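You operate a simulated robot arm through the tools that you are given. There is no shell and no other tool.

You run a simulated robot arm. Do the job below in one go: nothing can be reset, and whatever is moved stays where it is left.

JOB
On the following scooter press the loose sill covers C and B home, then clip the missing cover onto A.
Fine: C before B; the missing cover lies on the rest tray.

The check looks at the end state, three seconds after you hand in, the way a careful person would. Anything else that was tipped, shoved, dropped, spilled or broken makes it a failure. Lids that push on must go on centred and level and be pressed home; caps that screw on are set level and turned clockwise until they are tight.

ROBOT AND FRAMES
A 7-joint arm with a three-finger gripper, fixed in place. Base frame: the origin is at the foot of the arm, x ahead of it, y to its left, z up. Lengths are in mm, angles in degrees, forces in N, time in s.
Its first joint turns from -166.0 to 166.0 degrees. Payload 2.69 kg.
The tool frame sits at the grasp point between the pads (the TCP): z along the fingers, y along the line on which they close. The tips reach 30 mm beyond it. The gripper opens to 128 mm. The gripper's body begins 117 mm behind the TCP.
Orientation is told as [roll, pitch, yaw] about the base's x, y, z axes, in that order, counted from this pose: with the fingers straight down and closing along the base's y, the tool's x points along the base's -x, its y along +y and its z along -z.

CONTROLS
- The arm moves only by the tool apply_moves. Its argument "increments" is a list of rows, each an object of numbers (a shift or turn left out is 0, a gripper value left out holds the last): "dx", "dy", "dz": the shift along the base's x, y, z in mm; "rx", "ry", "rz": the turn, a rotation vector about the base's x, y, z in degrees; "jaw": the opening in per cent of the stroke, from 0 (shut) to 100 (fully open). In form: [{"dx": .., "dy": .., "dz": .., "rx": .., "ry": .., "rz": .., "jaw": ..}, ...]. A call has 1 to 20 rows; each row shifts and turns the commanded pose from where the row before left it. A row lasts 0.2 s, in which the tool goes at most 50 mm and 8.6 degrees; a call with a longer step from one row to the next is refused whole, and so is a gripper value outside its range. A pose out of reach is approached as far as the arm can. The call stops where the force on the tool passes 90 N (or 10 N more than at its start, if that is more) or the arm is blocked; 0.2 s more then pass. Each finger halts on what it meets, pressing with about 30 N; the grip force reading is that of the motor and also rises with nothing between the fingers. The clock runs only during rows and for 0.2 s after the last one: add rows that do not move to give the fingers time. It gives the time, the measured TCP pose, the force on the tool (base axes), the opening and the grip force at its end, in the units of the frame above (readings bear some noise), with the torque about the TCP (base axes, N m) and any sound that the robot's microphone picked up.
- Cameras (640 x 400 px; columns grow to the right, rows downward): "scene" is fixed at [221.8, 500.4, 1352.6]; the picture's right is [-0.09, -1.00, 0.00], its down [-0.78, 0.07, -0.62] and it looks along [0.62, -0.06, -0.78] (base axes); focal length 309 px, centre (320, 200). "wrist" rides on the gripper at [58, 54, -131] in the tool frame; the picture's right is [-0.68, 0.74, 0.00], its down [-0.62, -0.57, -0.55] and it looks along [-0.40, -0.37, 0.84] (tool axes); focal length 234 px, centre (320, 200). There is no depth. A picture from a camera that has moved, and an enlarged one, comes with that camera's place and axes in the base frame and with its lens.
- camera(camera): a new picture of that camera. No time passes.
- move_column(by): slides the trunk up (or, below 0, down) by that many mm; the arm rides with it, the base frame stays. It gives what a move gives, with no picture.
- enlarge(camera, box): a new picture of the part [left, top, right, bottom] of that camera's present view, enlarged. No time passes.
- sign_off(): hands the job in; it is judged then, once.

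Nothing tells you positions but the pictures and the camera data. Unless the task says otherwise, let go and move clear before handing in.

The tools are called after "Call:" as name(argument=value, ...) on one line, values as JSON. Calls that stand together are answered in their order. apply_moves: Moves the arm, as the interface text tells. Its arguments: {"type":"object","properties":{"increments":{"type":"array"}},"required":["increments"]} The other tools are called the same way: move_column (by) slides the trunk up or down; camera (camera) takes a picture; enlarge (camera, box) takes an enlarged picture of a part of a camera's view; sign_off () hands the job in.

At the start:

```text
time: 0.0
ee_pos: [426.2, 430.2, 1083.9]
tcp_rot: [0.0, 0.0, 0.1]
contact_force: [-1.0, -0.3, -0.4]
torque: [0.0, 0.01, -0.03]
gripper_width: 128.0
grip_force: 0.2
trunk travel left (down, up): [-150.0, 200.0]
```

scene: 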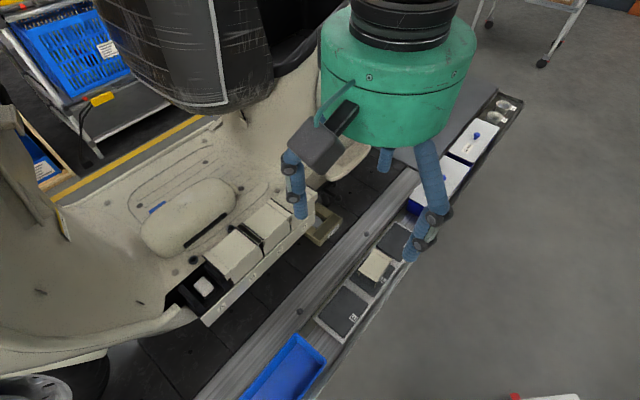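
wrist: 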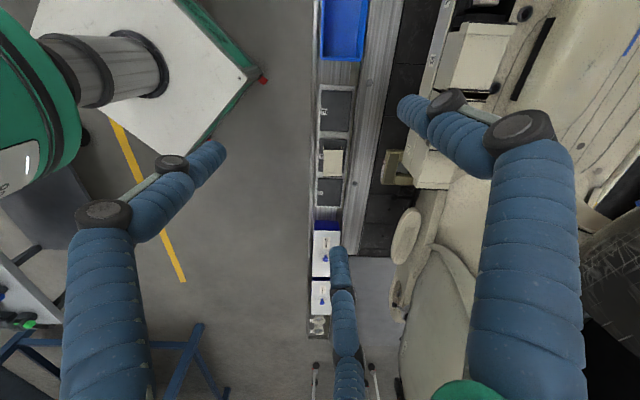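

I see a scooter body with a row of sill covers, and a tray on a rail with a loose cover on it. I'll enlarge the views before I move anything.

Call:
enlarge(camera="scene", box=[150, 160, 350, 340])

Call:
enlarge(camera="scene", box=[290, 200, 450, 340])

Call:
enlarge(camera="wrist", box=[300, 0, 560, 240])

Call:
enlarge(camera="scene", box=[0, 0, 640, 400])

```text
2.22 times, centred on (250, 250) of scene
camera zoom: at [221.8, 500.4, 1352.6], right [-0.09, -1.0, 0.0], down [-0.78, 0.07, -0.62], along [0.62, -0.06, -0.78], focal length 686 px, centre (476, 89)
```

zoom: 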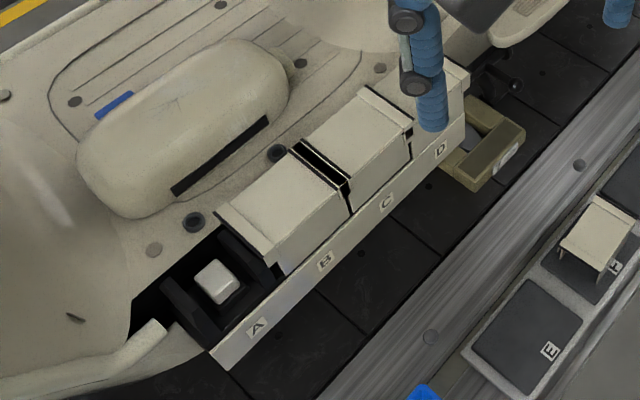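

```text
2.86 times, centred on (370, 270) of scene
camera zoom: at [221.8, 500.4, 1352.6], right [-0.09, -1.0, 0.0], down [-0.78, 0.07, -0.62], along [0.62, -0.06, -0.78], focal length 882 px, centre (177, 0)
```

zoom: 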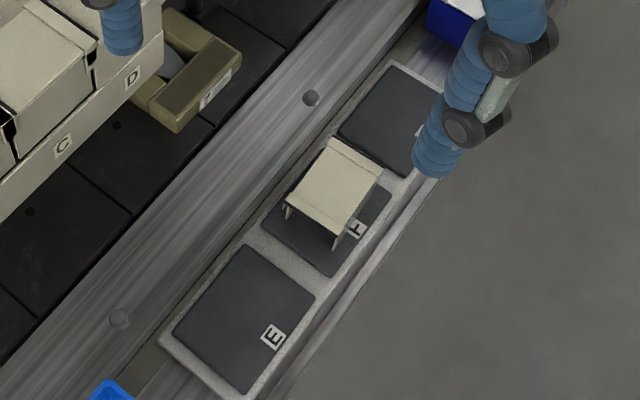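

```text
1.67 times, centred on (430, 120) of wrist
camera zoom: at [367.4, 483.6, 1214.1], right [0.68, 0.74, 0.0], down [0.62, -0.57, 0.55], along [0.4, -0.37, -0.84], focal length 390 px, centre (137, 333)
```

zoom: 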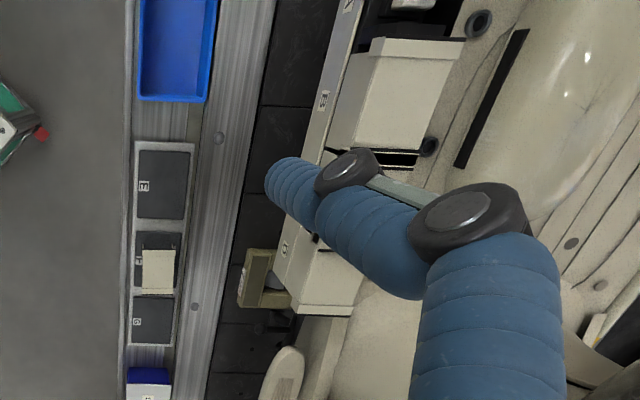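

```text
1.00 times, centred on (320, 200) of scene (not enlarged: the box is as wide or as high as the picture)
camera zoom: at [221.8, 500.4, 1352.6], right [-0.09, -1.0, 0.0], down [-0.78, 0.07, -0.62], along [0.62, -0.06, -0.78], focal length 309 px, centre (320, 200)
```

zoom: 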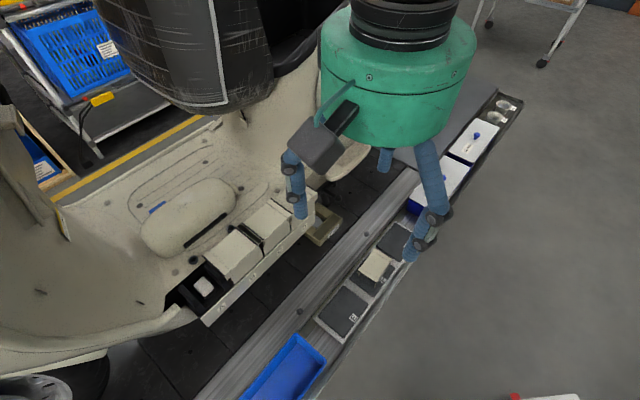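

The sill carries labels A to D. Seat A is open with a stud in it, and the covers on B and C look raised. The loose cover stands on tray slot F. First I'll let a little time pass to see whether the scooter moves.

Call:
apply_moves(increments=[{"dx": 0}, {"dx": 0}, {"dx": 0}, {"dx": 0}, {"dx": 0}])

Call:
enlarge(camera="scene", box=[150, 160, 350, 340])

Call:
enlarge(camera="scene", box=[290, 200, 450, 340])

```text
time: 1.2
ee_pos: [426.1, 431.5, 1084.3]
tcp_rot: [-0.1, 0.0, 0.0]
contact_force: [-0.4, 0.8, -0.4]
torque: [-0.01, -0.02, 0.01]
gripper_width: 127.7
grip_force: 0.0
trunk travel left (down, up): [-150.0, 200.0]
```

```text
2.22 times, centred on (250, 250) of scene
camera zoom: at [221.8, 500.4, 1352.6], right [-0.09, -1.0, 0.0], down [-0.78, 0.07, -0.62], along [0.62, -0.06, -0.78], focal length 686 px, centre (476, 89)
```

zoom: 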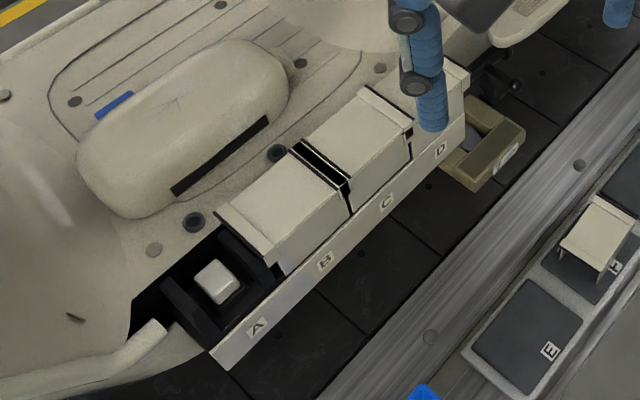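

```text
2.86 times, centred on (370, 270) of scene
camera zoom: at [221.8, 500.4, 1352.6], right [-0.09, -1.0, 0.0], down [-0.78, 0.07, -0.62], along [0.62, -0.06, -0.78], focal length 882 px, centre (177, 0)
```

zoom: 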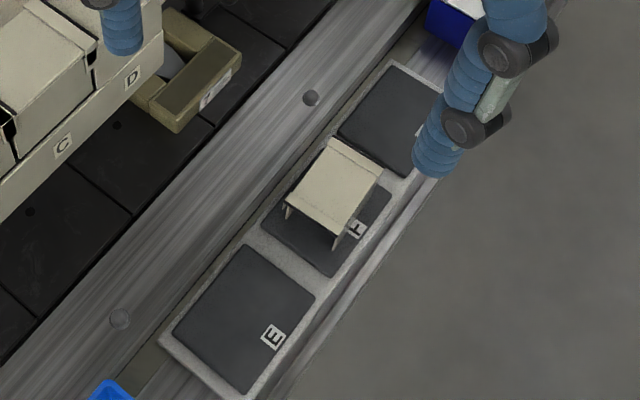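

Nothing is moving. Both cameras put the sill cover tops near z≈835, with B around (521, 635), and the loose cover near (582, 325, 620). The sill line runs at about -45° in x-y. I'll turn the gripper to that line and move closer to look.

Call:
apply_moves(increments=[{"rz": -7.5, "dx": 10, "dy": 20}, {"rz": -7.5, "dx": 10, "dy": 20}, {"rz": -7.5, "dx": 10, "dy": 20}, {"rz": -7.5, "dx": 10, "dy": 20}, {"rz": -7.5, "dx": 10, "dy": 20}, {"rz": -7.5, "dx": 10, "dy": 20}, {"dx": 0}])

Call:
camera(camera="wrist")

Call:
camera(camera="scene")

```text
time: 2.8
ee_pos: [484.5, 550.7, 1081.1]
tcp_rot: [0.0, 0.0, -45.0]
contact_force: [-0.3, 0.1, -1.0]
torque: [-0.05, 0.03, -0.01]
gripper_width: 127.9
grip_force: 0.1
trunk travel left (down, up): [-150.0, 200.0]
```

```text
taken
camera wrist: at [481.6, 629.6, 1212.1], right [1.0, 0.04, 0.0], down [0.04, -0.84, 0.55], along [0.02, -0.55, -0.84], focal length 234 px, centre (320, 200)
```

wrist: 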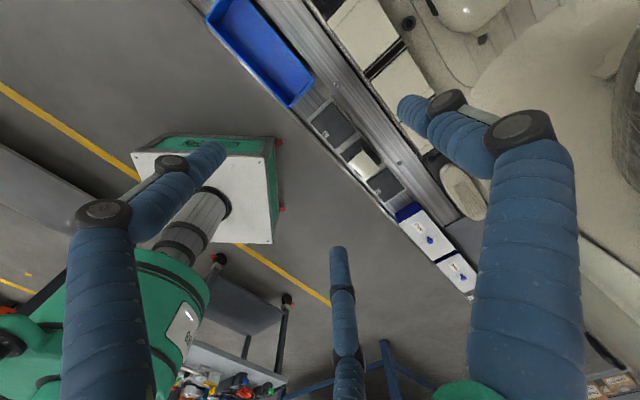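

```text
taken
```

scene: 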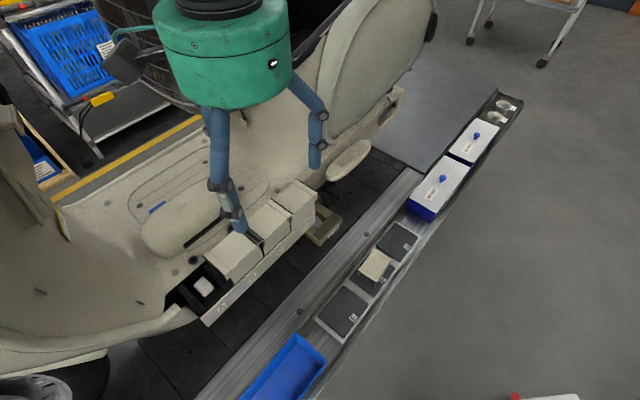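

The pictures show what looks like three finger shapes around the tool axis, although the text says two. I'll shut the jaws in free air to see how they move, then look again.

Call:
apply_moves(increments=[{"jaw": 0}, {"jaw": 0}, {"jaw": 0}, {"jaw": 0}])

Call:
camera(camera="wrist")

Call:
enlarge(camera="scene", box=[130, 0, 390, 163])

Call:
enlarge(camera="scene", box=[150, 150, 340, 340])

```text
time: 3.8
ee_pos: [484.0, 550.1, 1081.4]
tcp_rot: [0.0, 0.0, -45.0]
contact_force: [0.2, 0.4, 0.8]
torque: [0.04, -0.01, 0.0]
gripper_width: 2.1
grip_force: 30.0
trunk travel left (down, up): [-150.0, 200.0]
```

```text
taken
camera wrist: at [481.2, 629.0, 1212.3], right [1.0, 0.04, 0.0], down [0.04, -0.84, 0.55], along [0.02, -0.55, -0.84], focal length 234 px, centre (320, 200)
```

wrist: 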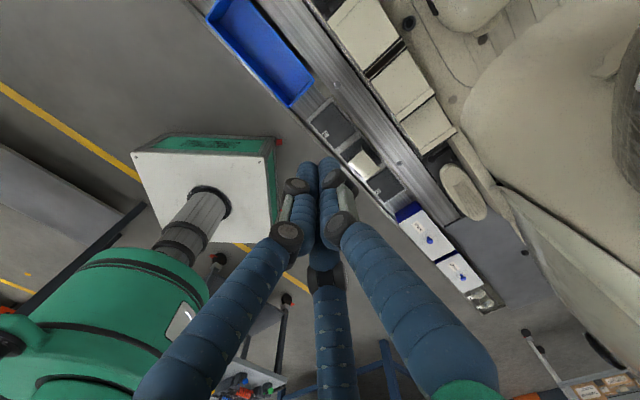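

```text
2.45 times, centred on (260, 82) of scene
camera zoom: at [221.8, 500.4, 1352.6], right [-0.09, -1.0, 0.0], down [-0.78, 0.07, -0.62], along [0.62, -0.06, -0.78], focal length 758 px, centre (467, 491)
```

zoom: 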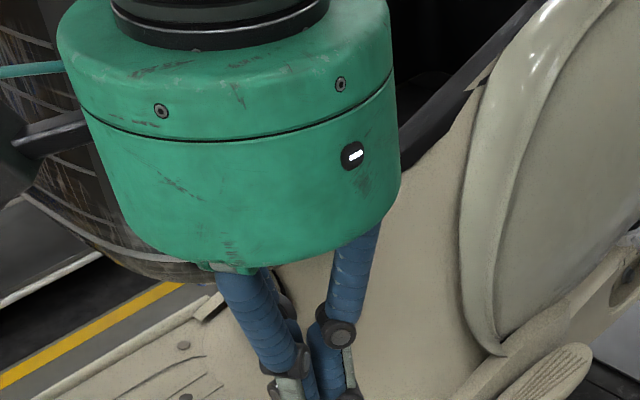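

```text
2.11 times, centred on (245, 245) of scene
camera zoom: at [221.8, 500.4, 1352.6], right [-0.09, -1.0, 0.0], down [-0.78, 0.07, -0.62], along [0.62, -0.06, -0.78], focal length 650 px, centre (478, 105)
```

zoom: 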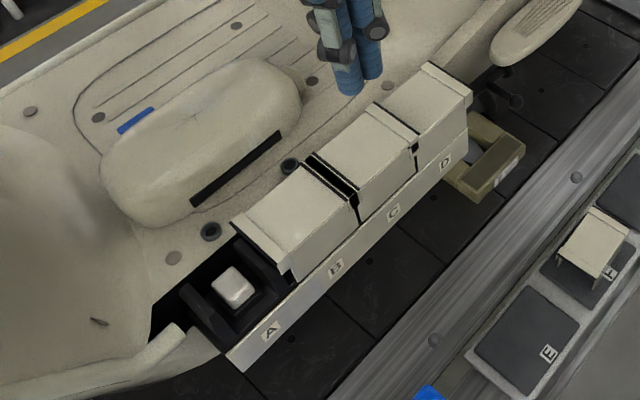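

All three finger shapes close together on the tool axis. I'll go down so the wrist camera looks straight onto seats A, B and C.

Call:
apply_moves(increments=[{"dx": 5, "dy": 5, "dz": -30}, {"dx": 5, "dy": 5, "dz": -30}, {"dx": 5, "dy": 5, "dz": -30}, {"dx": 5, "dy": 5, "dz": -30}, {"dx": 0}])

Call:
camera(camera="wrist")

Call:
enlarge(camera="wrist", box=[160, 0, 480, 200])

```text
time: 5.0
ee_pos: [507.4, 572.3, 960.4]
tcp_rot: [0.0, 0.0, -45.0]
contact_force: [0.0, -0.4, -0.7]
torque: [-0.03, 0.02, 0.04]
gripper_width: 2.2
grip_force: 30.1
trunk travel left (down, up): [-150.0, 200.0]
```

```text
taken
camera wrist: at [503.4, 650.0, 1091.8], right [1.0, 0.04, 0.0], down [0.04, -0.83, 0.55], along [0.02, -0.55, -0.84], focal length 234 px, centre (320, 200)
```

wrist: 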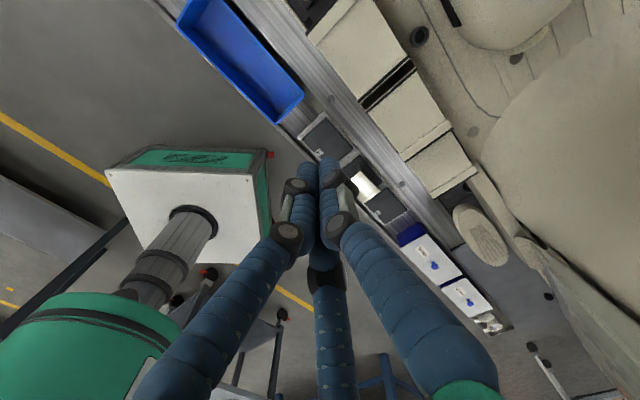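

```text
2.00 times, centred on (320, 100) of wrist
camera zoom: at [503.4, 650.0, 1091.8], right [1.0, 0.04, 0.0], down [0.04, -0.83, 0.55], along [0.02, -0.55, -0.84], focal length 468 px, centre (320, 400)
```

zoom: 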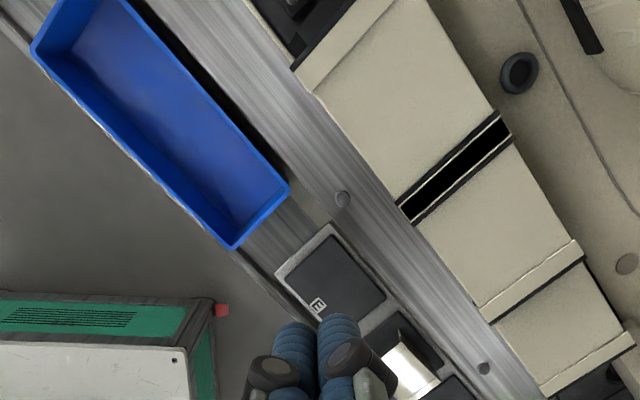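

D sits lowest and looks seated. C and B look higher, with a black gap between them. I'll turn the hand so the camera looks across the sill from the robot side and shows the heights.

Call:
apply_moves(increments=[{"rz": 7.5, "dx": -6, "dy": 1, "dz": -1, "jaw": 0}, {"rz": 7.5, "dx": -6, "dy": 1, "dz": -1}, {"rz": 7.5, "dx": -6, "dy": 1, "dz": -1}, {"rz": 7.5, "dx": -6, "dy": 1, "dz": -1}, {"rz": 7.5, "dx": -6, "dy": 1, "dz": -1}, {"rz": 7.5, "dx": -6, "dy": 1, "dz": -1}, {"rz": 7.5, "dx": -6, "dy": 1, "dz": -1}, {"rz": 7.5, "dx": -6, "dy": 1, "dz": -1}, {"rz": 7.5, "dx": -6, "dy": 1, "dz": -1}, {"rz": 7.5, "dx": -6, "dy": 1, "dz": -1}, {"rz": 7.5, "dx": -6, "dy": 1, "dz": -1}, {"rz": 7.5, "dx": -6, "dy": 1, "dz": -1}, {"rz": 7.5, "dx": -6, "dy": 1, "dz": -1, "jaw": 100}, {"rz": 7.5, "dx": -6, "dy": 1, "dz": -1}, {"dx": 0}, {"dx": 0}])

Call:
camera(camera="wrist")

Call:
enlarge(camera="wrist", box=[200, 60, 440, 260])

Call:
camera(camera="scene")

```text
time: 8.4
ee_pos: [422.5, 584.3, 947.9]
tcp_rot: [0.0, 0.0, 60.1]
contact_force: [-0.9, -0.9, 0.9]
torque: [0.0, -0.02, 0.05]
gripper_width: 128.4
grip_force: 0.0
trunk travel left (down, up): [-150.0, 200.0]
```

```text
taken
camera wrist: at [346.1, 560.3, 1080.6], right [-0.3, 0.95, 0.0], down [0.8, 0.25, 0.55], along [0.52, 0.17, -0.84], focal length 234 px, centre (320, 200)
```

wrist: 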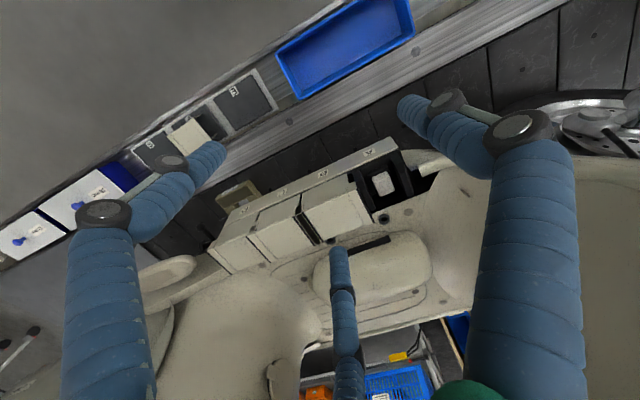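

```text
2.00 times, centred on (320, 160) of wrist
camera zoom: at [346.1, 560.3, 1080.6], right [-0.3, 0.95, 0.0], down [0.8, 0.25, 0.55], along [0.52, 0.17, -0.84], focal length 468 px, centre (320, 280)
```

zoom: 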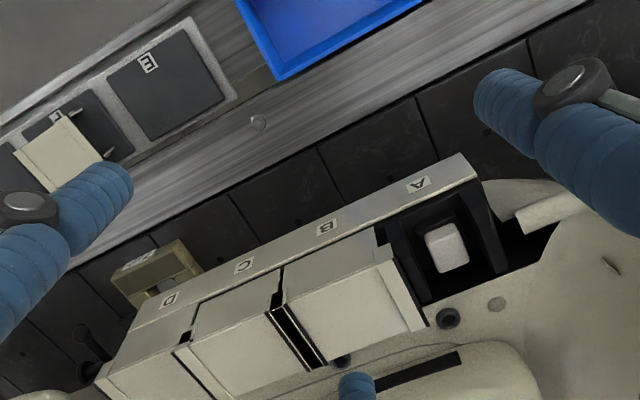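

```text
taken
```

scene: 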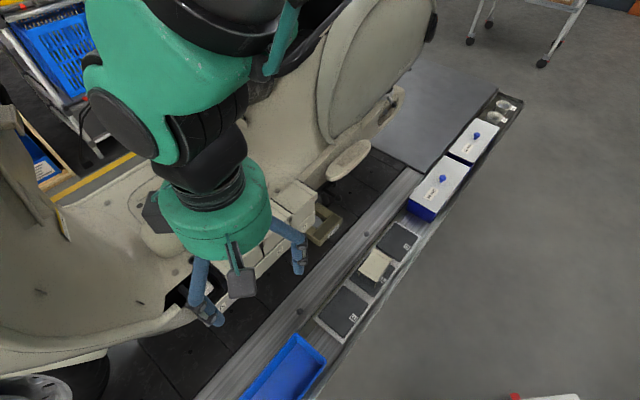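

Call:
enlarge(camera="wrist", box=[200, 130, 320, 270])

Call:
enlarge(camera="wrist", box=[290, 130, 450, 240])

Call:
enlarge(camera="wrist", box=[120, 60, 280, 170])

```text
2.86 times, centred on (260, 200) of wrist
camera zoom: at [346.1, 560.3, 1080.6], right [-0.3, 0.95, 0.0], down [0.8, 0.25, 0.55], along [0.52, 0.17, -0.84], focal length 669 px, centre (491, 200)
```

zoom: 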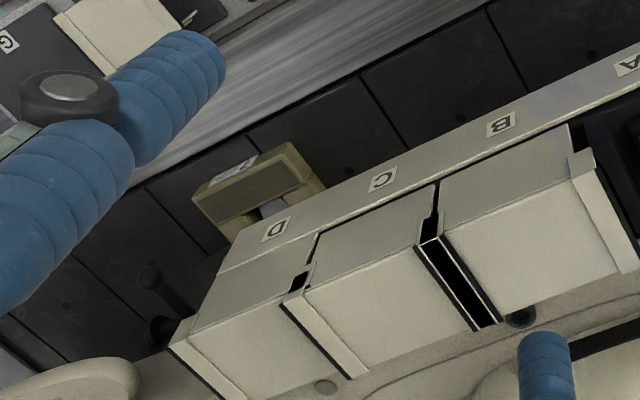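

```text
3.64 times, centred on (370, 185) of wrist
camera zoom: at [346.1, 560.3, 1080.6], right [-0.3, 0.95, 0.0], down [0.8, 0.25, 0.55], along [0.52, 0.17, -0.84], focal length 852 px, centre (138, 254)
```

zoom: 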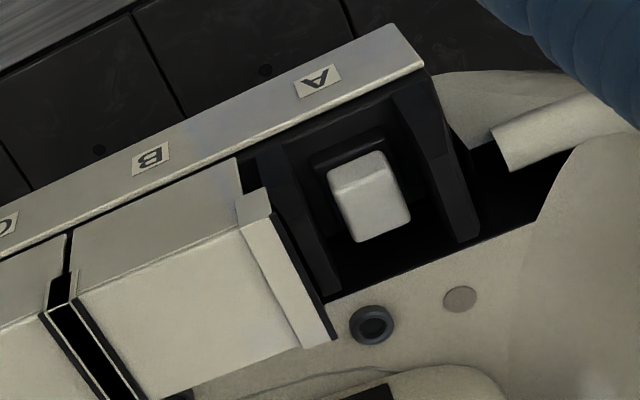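

```text
3.64 times, centred on (200, 115) of wrist
camera zoom: at [346.1, 560.3, 1080.6], right [-0.3, 0.95, 0.0], down [0.8, 0.25, 0.55], along [0.52, 0.17, -0.84], focal length 852 px, centre (756, 509)
```

zoom: 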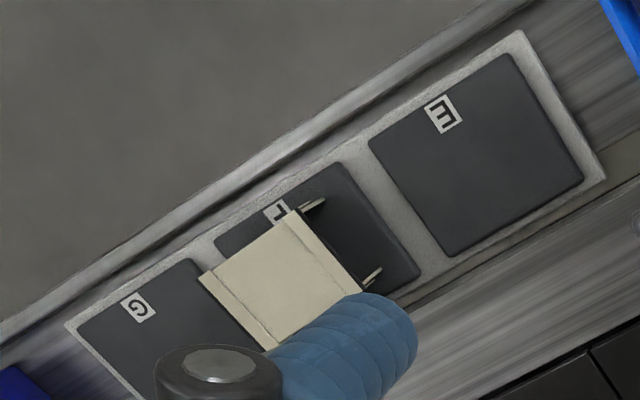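

From two wrist views I get the C and B cover tops at z≈793. C is centred near (618, 579) and B near (544, 653). The stud in A is near (486, 711), and the loose cover's top is nearer z≈450. I'll tilt the hand for a flatter view and judge the heights.

Call:
apply_moves(increments=[{"rx": 2.25, "ry": -7.15, "dx": -10, "dz": -10}, {"rx": 2.25, "ry": -7.15, "dx": -10, "dz": -10}, {"rx": 2.25, "ry": -7.15, "dx": -10, "dz": -15}, {"rx": 2.25, "ry": -7.15, "dx": -10, "dz": -15}, {"rx": 1.5, "ry": -4.77}, {"dx": 0}])

Call:
camera(camera="wrist")

Call:
enlarge(camera="wrist", box=[230, 120, 430, 240])

```text
time: 9.8
ee_pos: [380.9, 585.9, 899.1]
tcp_rot: [-25.5, -25.1, 65.8]
contact_force: [-0.2, -0.6, 0.2]
torque: [0.0, 0.02, 0.0]
gripper_width: 128.0
grip_force: 0.1
trunk travel left (down, up): [-150.0, 200.0]
```

```text
taken
camera wrist: at [247.9, 542.6, 961.5], right [-0.3, 0.95, 0.0], down [0.35, 0.11, 0.93], along [0.89, 0.28, -0.37], focal length 234 px, centre (320, 200)
```

wrist: 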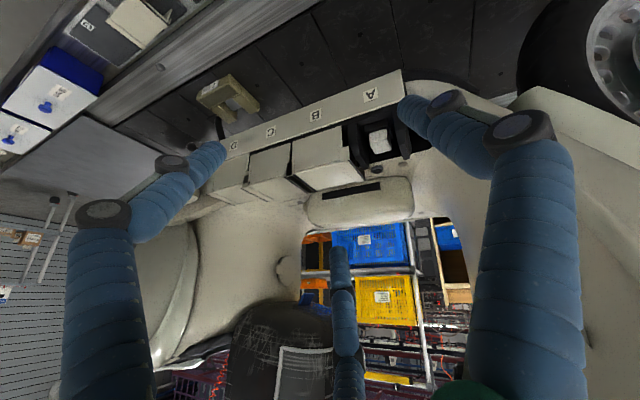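

```text
3.20 times, centred on (330, 180) of wrist
camera zoom: at [247.9, 542.6, 961.5], right [-0.3, 0.95, 0.0], down [0.35, 0.11, 0.93], along [0.89, 0.28, -0.37], focal length 749 px, centre (288, 264)
```

zoom: 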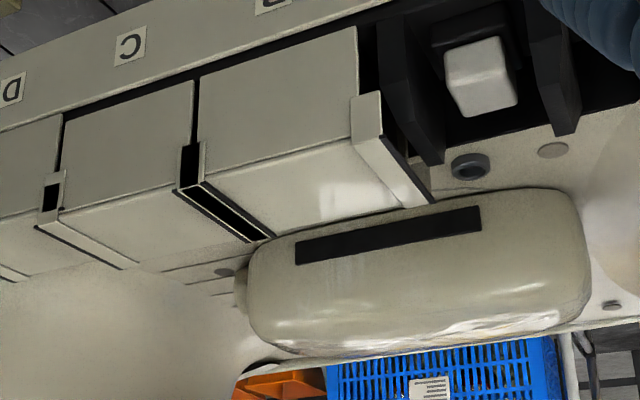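

The wrist view here is upside down, with image-down meaning base up. The front skirts of B and C show a dark gap above the sill strip while D shows none, so B and C are raised a few millimetres. I want an accurate top view along the sill line, so I'll level the hand and turn it.

Call:
apply_moves(increments=[{"rx": -2.25, "ry": 7.15, "dz": 15}, {"rx": -2.25, "ry": 7.15, "dz": 15}, {"rx": -2.25, "ry": 7.15, "dz": 15}, {"rx": -2.25, "ry": 7.15, "dz": 15}, {"rx": -1.5, "ry": 4.77, "jaw": 0}, {"dx": 0}])

Call:
apply_moves(increments=[{"rz": -7.625, "dx": 5.5}, {"rz": -7.625, "dx": 5.5}, {"rz": -7.625, "dx": 5.5}, {"rz": -7.625, "dx": 5.5}, {"rz": -7.625, "dx": 5.5}, {"rz": -7.625, "dx": 5.5}, {"rz": -7.625, "dx": 5.5}, {"rz": -7.625, "dx": 5.5}, {"rz": -7.625, "dx": 5.5}, {"rz": -7.625, "dx": 5.5}, {"rz": -7.625, "dx": 5.5}, {"rz": -7.625, "dx": 5.5}, {"rz": -7.625, "dx": 5.5}, {"rz": -7.625, "dx": 5.5}, {"rz": -7.625, "dx": 5.5}, {"rz": -7.625, "dx": 5.5}, {"rz": -7.625, "dx": 5.5}, {"rz": -7.625, "dx": 5.5}, {"rz": -7.625, "dx": 5.5}, {"rz": -7.625, "dx": 5.5}])

Call:
camera(camera="wrist")

Call:
enlarge(camera="wrist", box=[160, 0, 480, 200])

```text
time: 11.2
ee_pos: [381.4, 584.9, 958.2]
tcp_rot: [0.2, 0.1, 60.0]
contact_force: [-0.4, -0.4, 0.1]
torque: [-0.03, 0.03, -0.03]
gripper_width: 2.4
grip_force: 20.4
trunk travel left (down, up): [-150.0, 200.0]
```

```text
time: 15.4
ee_pos: [491.7, 585.0, 958.5]
tcp_rot: [0.2, 0.0, -92.5]
contact_force: [0.2, 0.5, 0.2]
torque: [0.0, -0.01, 0.02]
gripper_width: 2.4
grip_force: 30.4
trunk travel left (down, up): [-150.0, 200.0]
```

```text
taken
camera wrist: at [548.0, 641.0, 1090.1], right [0.71, -0.71, 0.0], down [-0.59, -0.59, 0.55], along [-0.39, -0.39, -0.84], focal length 234 px, centre (320, 200)
```

wrist: 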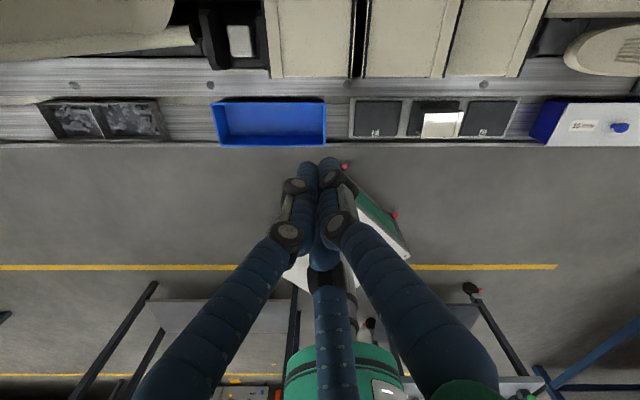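

```text
2.00 times, centred on (320, 100) of wrist
camera zoom: at [548.0, 641.0, 1090.1], right [0.71, -0.71, 0.0], down [-0.59, -0.59, 0.55], along [-0.39, -0.39, -0.84], focal length 468 px, centre (320, 400)
```

zoom: 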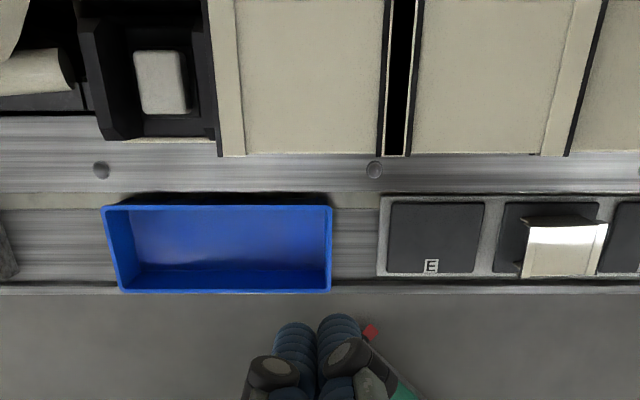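

This view is lined up with the sill. The slots repeat about every 90 mm along the line. C and D have their lips to the right, and B has its lip to the left over the A/B gap. I'll enlarge both ends to fix the A seat and compare with D.

Call:
enlarge(camera="wrist", box=[400, 0, 560, 100])

Call:
enlarge(camera="wrist", box=[170, 0, 330, 100])

Call:
enlarge(camera="wrist", box=[330, 80, 490, 180])

```text
4.00 times, centred on (480, 50) of wrist
camera zoom: at [548.0, 641.0, 1090.1], right [0.71, -0.71, 0.0], down [-0.59, -0.59, 0.55], along [-0.39, -0.39, -0.84], focal length 937 px, centre (-320, 800)
```

zoom: 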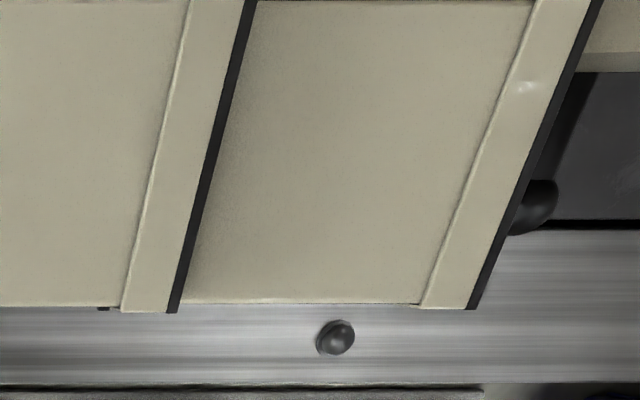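

```text
4.00 times, centred on (250, 50) of wrist
camera zoom: at [548.0, 641.0, 1090.1], right [0.71, -0.71, 0.0], down [-0.59, -0.59, 0.55], along [-0.39, -0.39, -0.84], focal length 937 px, centre (600, 800)
```

zoom: 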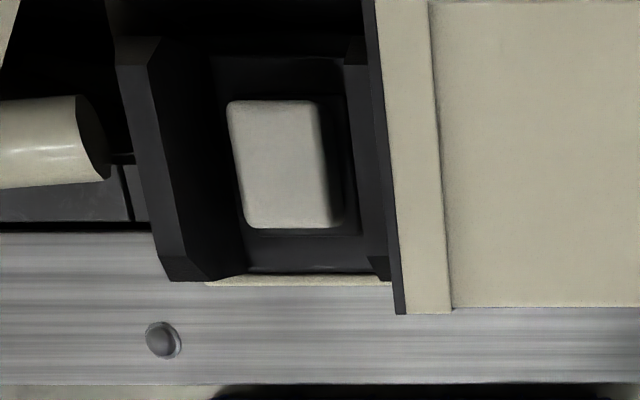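

```text
4.00 times, centred on (410, 130) of wrist
camera zoom: at [548.0, 641.0, 1090.1], right [0.71, -0.71, 0.0], down [-0.59, -0.59, 0.55], along [-0.39, -0.39, -0.84], focal length 937 px, centre (-40, 480)
```

zoom: 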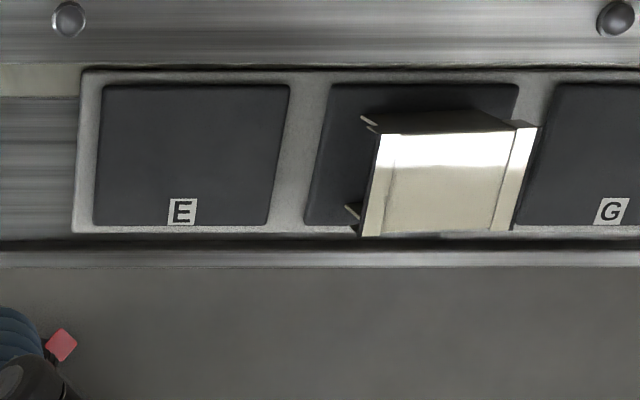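

I have a consistent layout: pitch about 91 mm, with seat centres A≈(486, 713), B≈(550, 648), C≈(614.5, 584) and D. Each lip fills one gap, so A's lip must point left, away from B. Now I'll go over C with closed fingers.

Call:
apply_moves(increments=[{"rz": 6.8, "dx": 17.5}, {"rz": 6.8, "dx": 17.5}, {"rz": 6.8, "dx": 17.5}, {"rz": 6.8, "dx": 17.5}, {"rz": 6.8, "dx": 17.5}, {"rz": 6.8, "dx": 17.5}, {"rz": 6.7, "dx": 17.8, "dy": -1}, {"dz": -30}, {"dz": -30}, {"dz": -30}, {"dz": -20}, {"dx": 0}])

Call:
camera(camera="wrist")

Call:
enlarge(camera="scene", box=[150, 130, 350, 310])

```text
time: 18.0
ee_pos: [614.8, 584.4, 845.5]
tcp_rot: [0.1, -0.1, -44.9]
contact_force: [0.0, 0.3, -1.0]
torque: [0.0, 0.03, -0.04]
gripper_width: 2.2
grip_force: 29.8
trunk travel left (down, up): [-150.0, 200.0]
```

```text
taken
camera wrist: at [611.1, 662.4, 977.8], right [1.0, 0.04, 0.0], down [0.04, -0.84, 0.55], along [0.02, -0.55, -0.84], focal length 234 px, centre (320, 200)
```

wrist: 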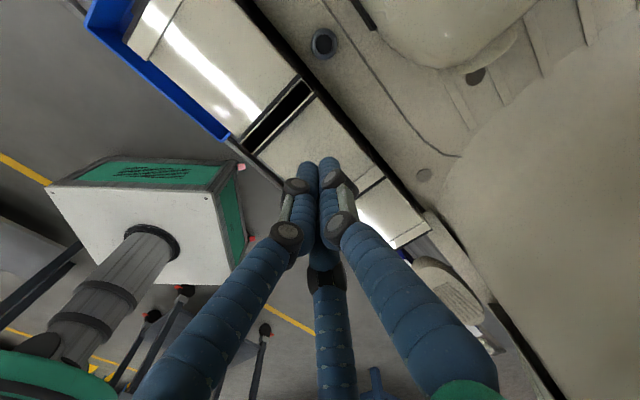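

```text
2.22 times, centred on (250, 220) of scene
camera zoom: at [221.8, 500.4, 1352.6], right [-0.09, -1.0, 0.0], down [-0.78, 0.07, -0.62], along [0.62, -0.06, -0.78], focal length 686 px, centre (476, 156)
```

zoom: 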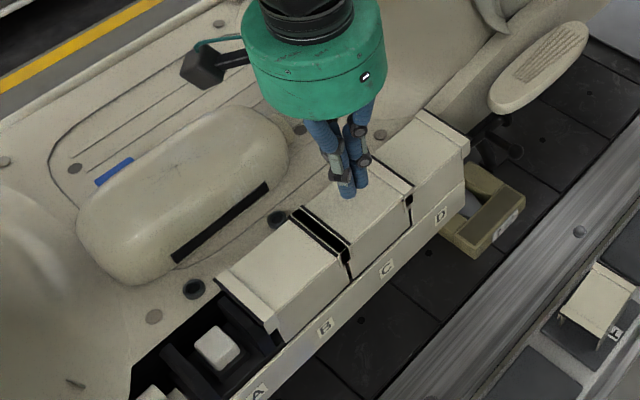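

The closed tips sit over the middle of C. I'll press down in small steps and watch the force and sound.

Call:
apply_moves(increments=[{"dz": -8}, {"dz": -5}, {"dz": -3}, {"dz": -2}, {"dz": -2}, {"dz": -2}, {"dx": 0}])

```text
time: 19.6
ee_pos: [615.0, 584.0, 825.5]
tcp_rot: [0.1, 0.0, -44.8]
contact_force: [0.0, 0.3, -0.4]
torque: [0.01, 0.0, -0.02]
gripper_width: 2.0
grip_force: 30.0
trunk travel left (down, up): [-150.0, 200.0]
```

Call:
apply_moves(increments=[{"dz": -1.5}, {"dz": -1.5}, {"dz": -1}, {"dx": 0}])

```text
time: 20.6
ee_pos: [614.4, 583.5, 822.7]
tcp_rot: [0.0, 0.1, -45.0]
contact_force: [0.0, 0.5, 0.1]
torque: [0.0, 0.03, -0.01]
gripper_width: 2.0
grip_force: 30.2
trunk travel left (down, up): [-150.0, 200.0]
```

Call:
apply_moves(increments=[{"dz": -1}, {"dz": -1}, {"dz": -1}, {"dx": 0}])

```text
time: 21.6
ee_pos: [614.8, 584.4, 820.4]
tcp_rot: [0.0, 0.0, -44.8]
contact_force: [0.7, -0.2, 0.3]
torque: [0.02, -0.03, 0.01]
gripper_width: 2.1
grip_force: 30.0
trunk travel left (down, up): [-150.0, 200.0]
```

Call:
apply_moves(increments=[{"dz": -1}, {"dz": -1}, {"dz": -1}, {"dx": 0}])

Call:
enlarge(camera="wrist", box=[220, 80, 420, 220])

```text
time: 22.6
ee_pos: [614.1, 583.3, 818.5]
tcp_rot: [0.2, 0.0, -44.9]
contact_force: [-4.6, -4.9, 26.2]
torque: [-0.21, 0.21, -0.02]
gripper_width: 5.9
grip_force: 30.1
trunk travel left (down, up): [-150.0, 200.0]
```

```text
2.86 times, centred on (320, 150) of wrist
camera zoom: at [610.8, 662.1, 950.5], right [1.0, 0.04, 0.0], down [0.04, -0.84, 0.55], along [0.03, -0.55, -0.84], focal length 669 px, centre (320, 343)
```

zoom: 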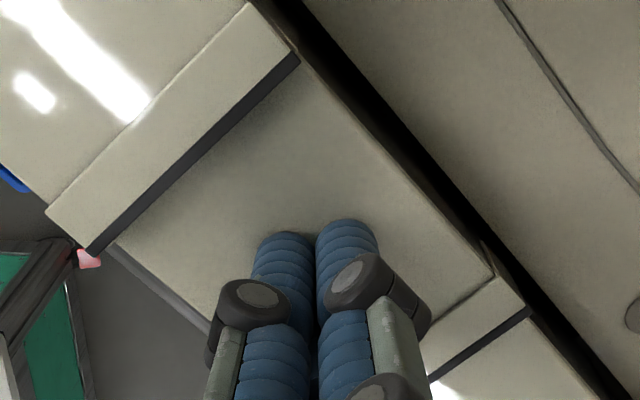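

The picture by C changed: I now see a lip next to it where there was a black gap. I'll look properly before pressing on.

Call:
camera(camera="wrist")

Call:
enlarge(camera="scene", box=[150, 130, 350, 310])

```text
taken
camera wrist: at [610.8, 662.1, 950.5], right [1.0, 0.04, 0.0], down [0.04, -0.84, 0.55], along [0.03, -0.55, -0.84], focal length 234 px, centre (320, 200)
```

wrist: 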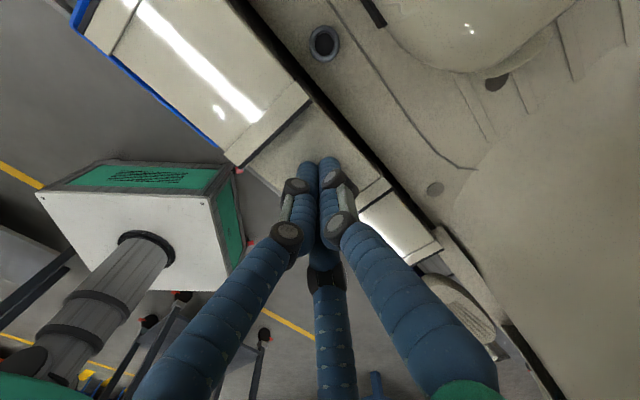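

```text
2.22 times, centred on (250, 220) of scene
camera zoom: at [221.8, 500.4, 1352.6], right [-0.09, -1.0, 0.0], down [-0.78, 0.07, -0.62], along [0.62, -0.06, -0.78], focal length 686 px, centre (476, 156)
```

zoom: 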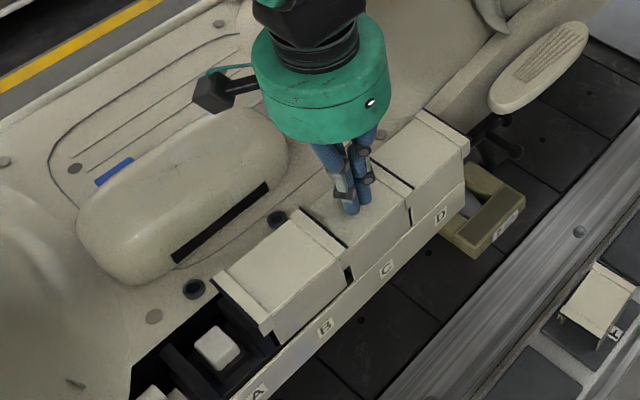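

B now clearly shows a lip on both ends, with its right lip over C's edge. So the covers overlap like shingles, which explains the order C, then B, then A. Contact force on C is 26 N, so I'll press on.

Call:
apply_moves(increments=[{"dz": -1}, {"dz": -1}, {"dx": 0}])

```text
time: 23.4
ee_pos: [615.1, 584.5, 818.2]
tcp_rot: [0.3, 0.0, -44.8]
contact_force: [0.0, -3.4, 46.6]
torque: [-0.2, 0.11, 0.01]
gripper_width: 6.2
grip_force: 29.9
trunk travel left (down, up): [-150.0, 200.0]
```

Call:
apply_moves(increments=[{"dz": -1}, {"dz": -1}, {"dx": 0}, {"dx": 0}])

```text
time: 24.4
ee_pos: [615.2, 582.7, 818.1]
tcp_rot: [0.5, 0.0, -45.0]
contact_force: [0.1, -4.9, 71.4]
torque: [-0.32, 0.16, 0.0]
gripper_width: 6.1
grip_force: 30.5
trunk travel left (down, up): [-150.0, 200.0]
```

Call:
apply_moves(increments=[{"dz": -0.7}, {"dx": 0}, {"dx": 0}])

Call:
apply_moves(increments=[{"dz": 6}, {"dz": 20}, {"dz": 30}, {"dz": 30}, {"dz": 30}, {"dx": 0}])

Call:
camera(camera="wrist")

Call:
enlarge(camera="wrist", box=[260, 0, 480, 160])

Call:
enlarge(camera="scene", box=[190, 160, 330, 300])

```text
time: 25.2
ee_pos: [614.6, 583.6, 817.5]
tcp_rot: [0.5, 0.0, -44.9]
contact_force: [-0.5, -5.7, 74.3]
torque: [-0.34, 0.15, -0.02]
gripper_width: 5.9
grip_force: 29.7
trunk travel left (down, up): [-150.0, 200.0]
```

```text
time: 26.6
ee_pos: [614.9, 581.6, 927.8]
tcp_rot: [0.0, -0.1, -44.9]
contact_force: [0.1, -0.3, 0.3]
torque: [0.02, -0.03, 0.01]
gripper_width: 2.0
grip_force: 29.9
trunk travel left (down, up): [-150.0, 200.0]
```

```text
taken
camera wrist: at [610.8, 660.5, 1059.4], right [1.0, 0.04, 0.0], down [0.04, -0.84, 0.55], along [0.02, -0.55, -0.84], focal length 234 px, centre (320, 200)
```

wrist: 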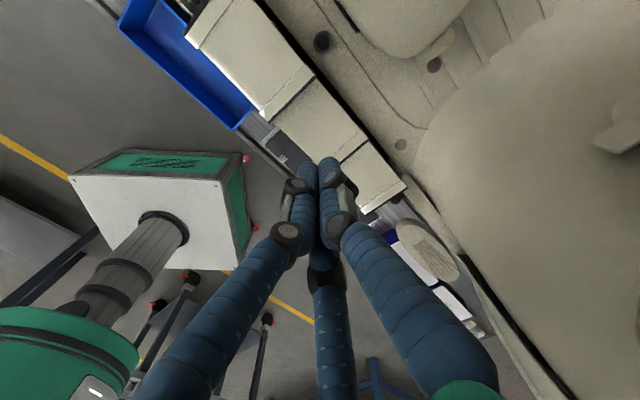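

```text
2.50 times, centred on (370, 80) of wrist
camera zoom: at [610.8, 660.5, 1059.4], right [1.0, 0.04, 0.0], down [0.04, -0.84, 0.55], along [0.02, -0.55, -0.84], focal length 585 px, centre (195, 500)
```

zoom: 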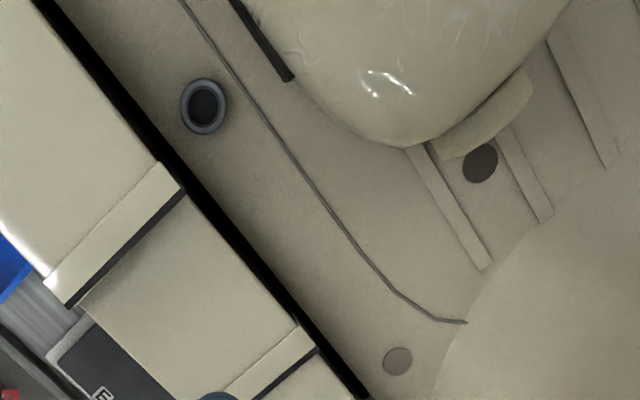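

```text
2.86 times, centred on (260, 230) of scene
camera zoom: at [221.8, 500.4, 1352.6], right [-0.09, -1.0, 0.0], down [-0.78, 0.07, -0.62], along [0.62, -0.06, -0.78], focal length 882 px, centre (491, 114)
```

zoom: 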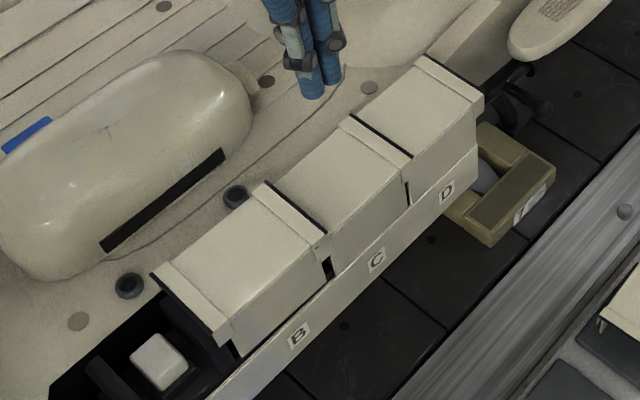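

C went down: B's right lip now sits above C's edge, and C's surface is about level with D's. Next I'll go over B and press it the same way.

Call:
apply_moves(increments=[{"dx": -22, "dy": 22}, {"dx": -22, "dy": 22}, {"dx": -21, "dy": 21}, {"dz": -30}, {"dz": -30}, {"dz": -20}, {"dz": -10}, {"dz": -8}, {"dz": -3}, {"dx": 0}])

Call:
enlarge(camera="scene", box=[170, 160, 310, 300])

Call:
enlarge(camera="wrist", box=[200, 40, 440, 220])

```text
time: 28.8
ee_pos: [549.5, 649.4, 827.0]
tcp_rot: [0.0, 0.0, -44.8]
contact_force: [0.4, 0.4, 0.0]
torque: [-0.03, -0.02, 0.02]
gripper_width: 2.2
grip_force: 30.1
trunk travel left (down, up): [-150.0, 200.0]
```

```text
2.86 times, centred on (240, 230) of scene
camera zoom: at [221.8, 500.4, 1352.6], right [-0.09, -1.0, 0.0], down [-0.78, 0.07, -0.62], along [0.62, -0.06, -0.78], focal length 882 px, centre (549, 114)
```

zoom: 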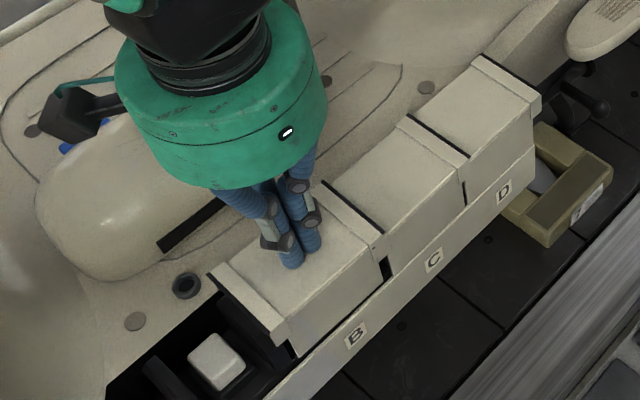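

```text
2.22 times, centred on (320, 130) of wrist
camera zoom: at [546.8, 727.9, 958.0], right [1.0, 0.04, 0.0], down [0.04, -0.84, 0.55], along [0.02, -0.55, -0.84], focal length 520 px, centre (320, 356)
```

zoom: 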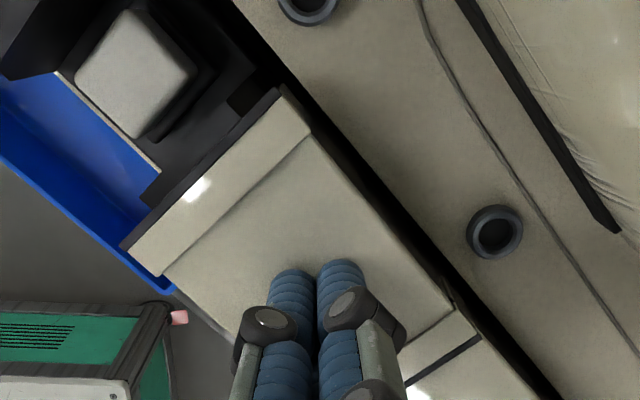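

Call:
apply_moves(increments=[{"dz": -1}, {"dz": -1}, {"dz": -1}, {"dx": 0}])

Call:
apply_moves(increments=[{"dz": -1}, {"dz": -1}, {"dx": 0}])

Call:
apply_moves(increments=[{"dz": -1}, {"dz": -1}, {"dx": 0}])

```text
time: 29.8
ee_pos: [550.0, 647.2, 823.3]
tcp_rot: [0.0, 0.0, -45.0]
contact_force: [-0.2, -0.2, 0.1]
torque: [-0.04, 0.02, 0.0]
gripper_width: 2.0
grip_force: 29.9
trunk travel left (down, up): [-150.0, 200.0]
```

```text
time: 30.6
ee_pos: [549.3, 649.1, 821.1]
tcp_rot: [0.0, 0.0, -44.9]
contact_force: [-0.3, -0.3, -0.7]
torque: [0.03, 0.0, -0.01]
gripper_width: 1.9
grip_force: 30.7
trunk travel left (down, up): [-150.0, 200.0]
```

```text
time: 31.4
ee_pos: [549.4, 649.5, 820.6]
tcp_rot: [-0.1, -0.1, -44.9]
contact_force: [-0.2, -0.2, 0.3]
torque: [-0.02, 0.0, -0.03]
gripper_width: 2.0
grip_force: 29.7
trunk travel left (down, up): [-150.0, 200.0]
```

Call:
apply_moves(increments=[{"dz": -1}, {"dx": 0}])

Call:
apply_moves(increments=[{"dz": -1}, {"dx": 0}])

Call:
apply_moves(increments=[{"dz": -1}, {"dx": 0}])

```text
time: 32.0
ee_pos: [550.2, 647.9, 819.2]
tcp_rot: [0.0, 0.1, -44.8]
contact_force: [0.4, -1.6, 1.5]
torque: [0.0, 0.0, -0.02]
gripper_width: 6.1
grip_force: 30.1
trunk travel left (down, up): [-150.0, 200.0]
```

```text
time: 32.6
ee_pos: [549.0, 649.2, 819.5]
tcp_rot: [0.1, 0.0, -44.9]
contact_force: [-1.8, 1.0, 7.2]
torque: [0.02, 0.1, 0.0]
gripper_width: 6.0
grip_force: 30.4
trunk travel left (down, up): [-150.0, 200.0]
```

```text
time: 33.2
ee_pos: [549.4, 649.8, 819.7]
tcp_rot: [0.0, 0.0, -44.9]
contact_force: [-3.7, 1.6, 17.9]
torque: [-0.02, 0.16, -0.01]
gripper_width: 5.8
grip_force: 30.2
trunk travel left (down, up): [-150.0, 200.0]
```

Call:
enlarge(camera="wrist", box=[200, 40, 440, 220])

Call:
apply_moves(increments=[{"dz": -1}, {"dx": 0}])

Call:
apply_moves(increments=[{"dz": -1}, {"dx": 0}])

Call:
apply_moves(increments=[{"dz": -1}, {"dx": 0}])

Call:
enlarge(camera="wrist", box=[200, 40, 440, 220])

```text
2.22 times, centred on (320, 130) of wrist
camera zoom: at [545.9, 727.6, 950.5], right [1.0, 0.04, 0.0], down [0.04, -0.84, 0.55], along [0.03, -0.55, -0.84], focal length 520 px, centre (320, 356)
```

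zoom: 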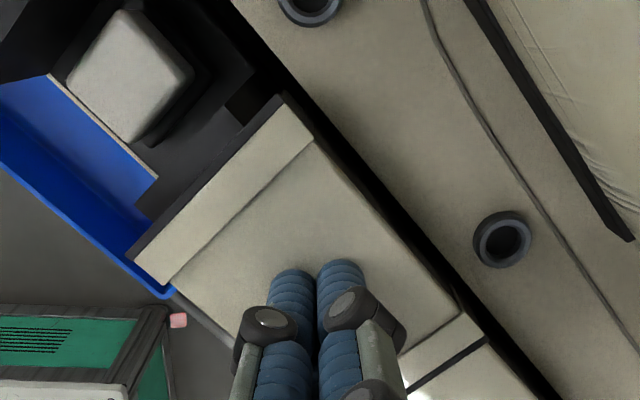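

```text
time: 33.8
ee_pos: [550.6, 649.7, 818.7]
tcp_rot: [0.1, 0.0, -44.9]
contact_force: [-5.2, -0.3, 31.1]
torque: [-0.05, 0.16, -0.02]
gripper_width: 6.1
grip_force: 29.5
trunk travel left (down, up): [-150.0, 200.0]
```

```text
time: 34.4
ee_pos: [549.8, 649.5, 818.1]
tcp_rot: [0.3, 0.0, -44.9]
contact_force: [-4.2, -0.1, 47.5]
torque: [-0.14, 0.19, 0.03]
gripper_width: 5.8
grip_force: 29.5
trunk travel left (down, up): [-150.0, 200.0]
```

```text
time: 35.0
ee_pos: [551.1, 649.2, 819.0]
tcp_rot: [0.4, 0.0, -44.9]
contact_force: [-3.1, -2.0, 61.6]
torque: [-0.2, 0.16, 0.01]
gripper_width: 6.0
grip_force: 30.2
trunk travel left (down, up): [-150.0, 200.0]
```

```text
2.22 times, centred on (320, 130) of wrist
camera zoom: at [545.5, 727.1, 950.3], right [1.0, 0.04, 0.0], down [0.04, -0.84, 0.54], along [0.03, -0.54, -0.84], focal length 520 px, centre (320, 356)
```

zoom: 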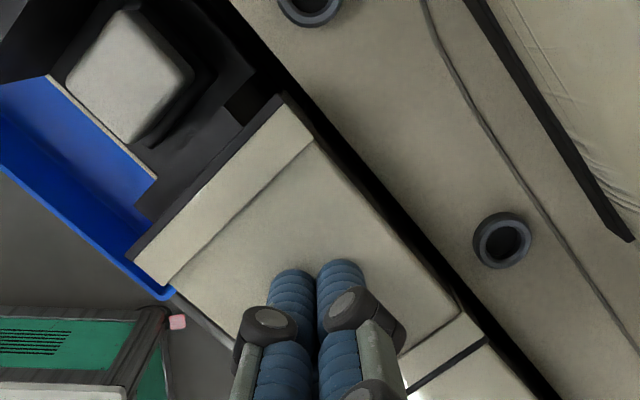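

Call:
apply_moves(increments=[{"dz": -1}, {"dx": 0}])

Call:
apply_moves(increments=[{"dz": -0.8}, {"dx": 0}])

Call:
enlarge(camera="scene", box=[170, 160, 310, 300])

```text
time: 35.6
ee_pos: [549.1, 648.5, 818.3]
tcp_rot: [0.4, 0.1, -45.0]
contact_force: [-1.9, -1.6, 66.2]
torque: [-0.26, 0.24, -0.02]
gripper_width: 6.2
grip_force: 29.8
trunk travel left (down, up): [-150.0, 200.0]
```

```text
time: 36.2
ee_pos: [550.0, 650.3, 818.1]
tcp_rot: [0.5, 0.0, -44.8]
contact_force: [-6.1, -3.5, 73.2]
torque: [-0.31, 0.35, -0.05]
gripper_width: 6.1
grip_force: 29.2
trunk travel left (down, up): [-150.0, 200.0]
```

```text
2.86 times, centred on (240, 230) of scene
camera zoom: at [221.8, 500.4, 1352.6], right [-0.09, -1.0, 0.0], down [-0.78, 0.07, -0.62], along [0.62, -0.06, -0.78], focal length 882 px, centre (549, 114)
```

zoom: 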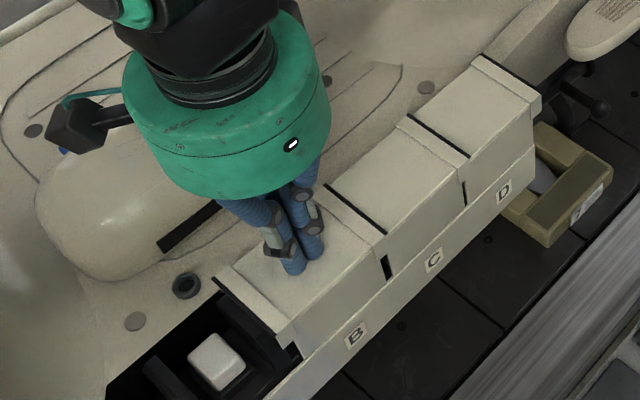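

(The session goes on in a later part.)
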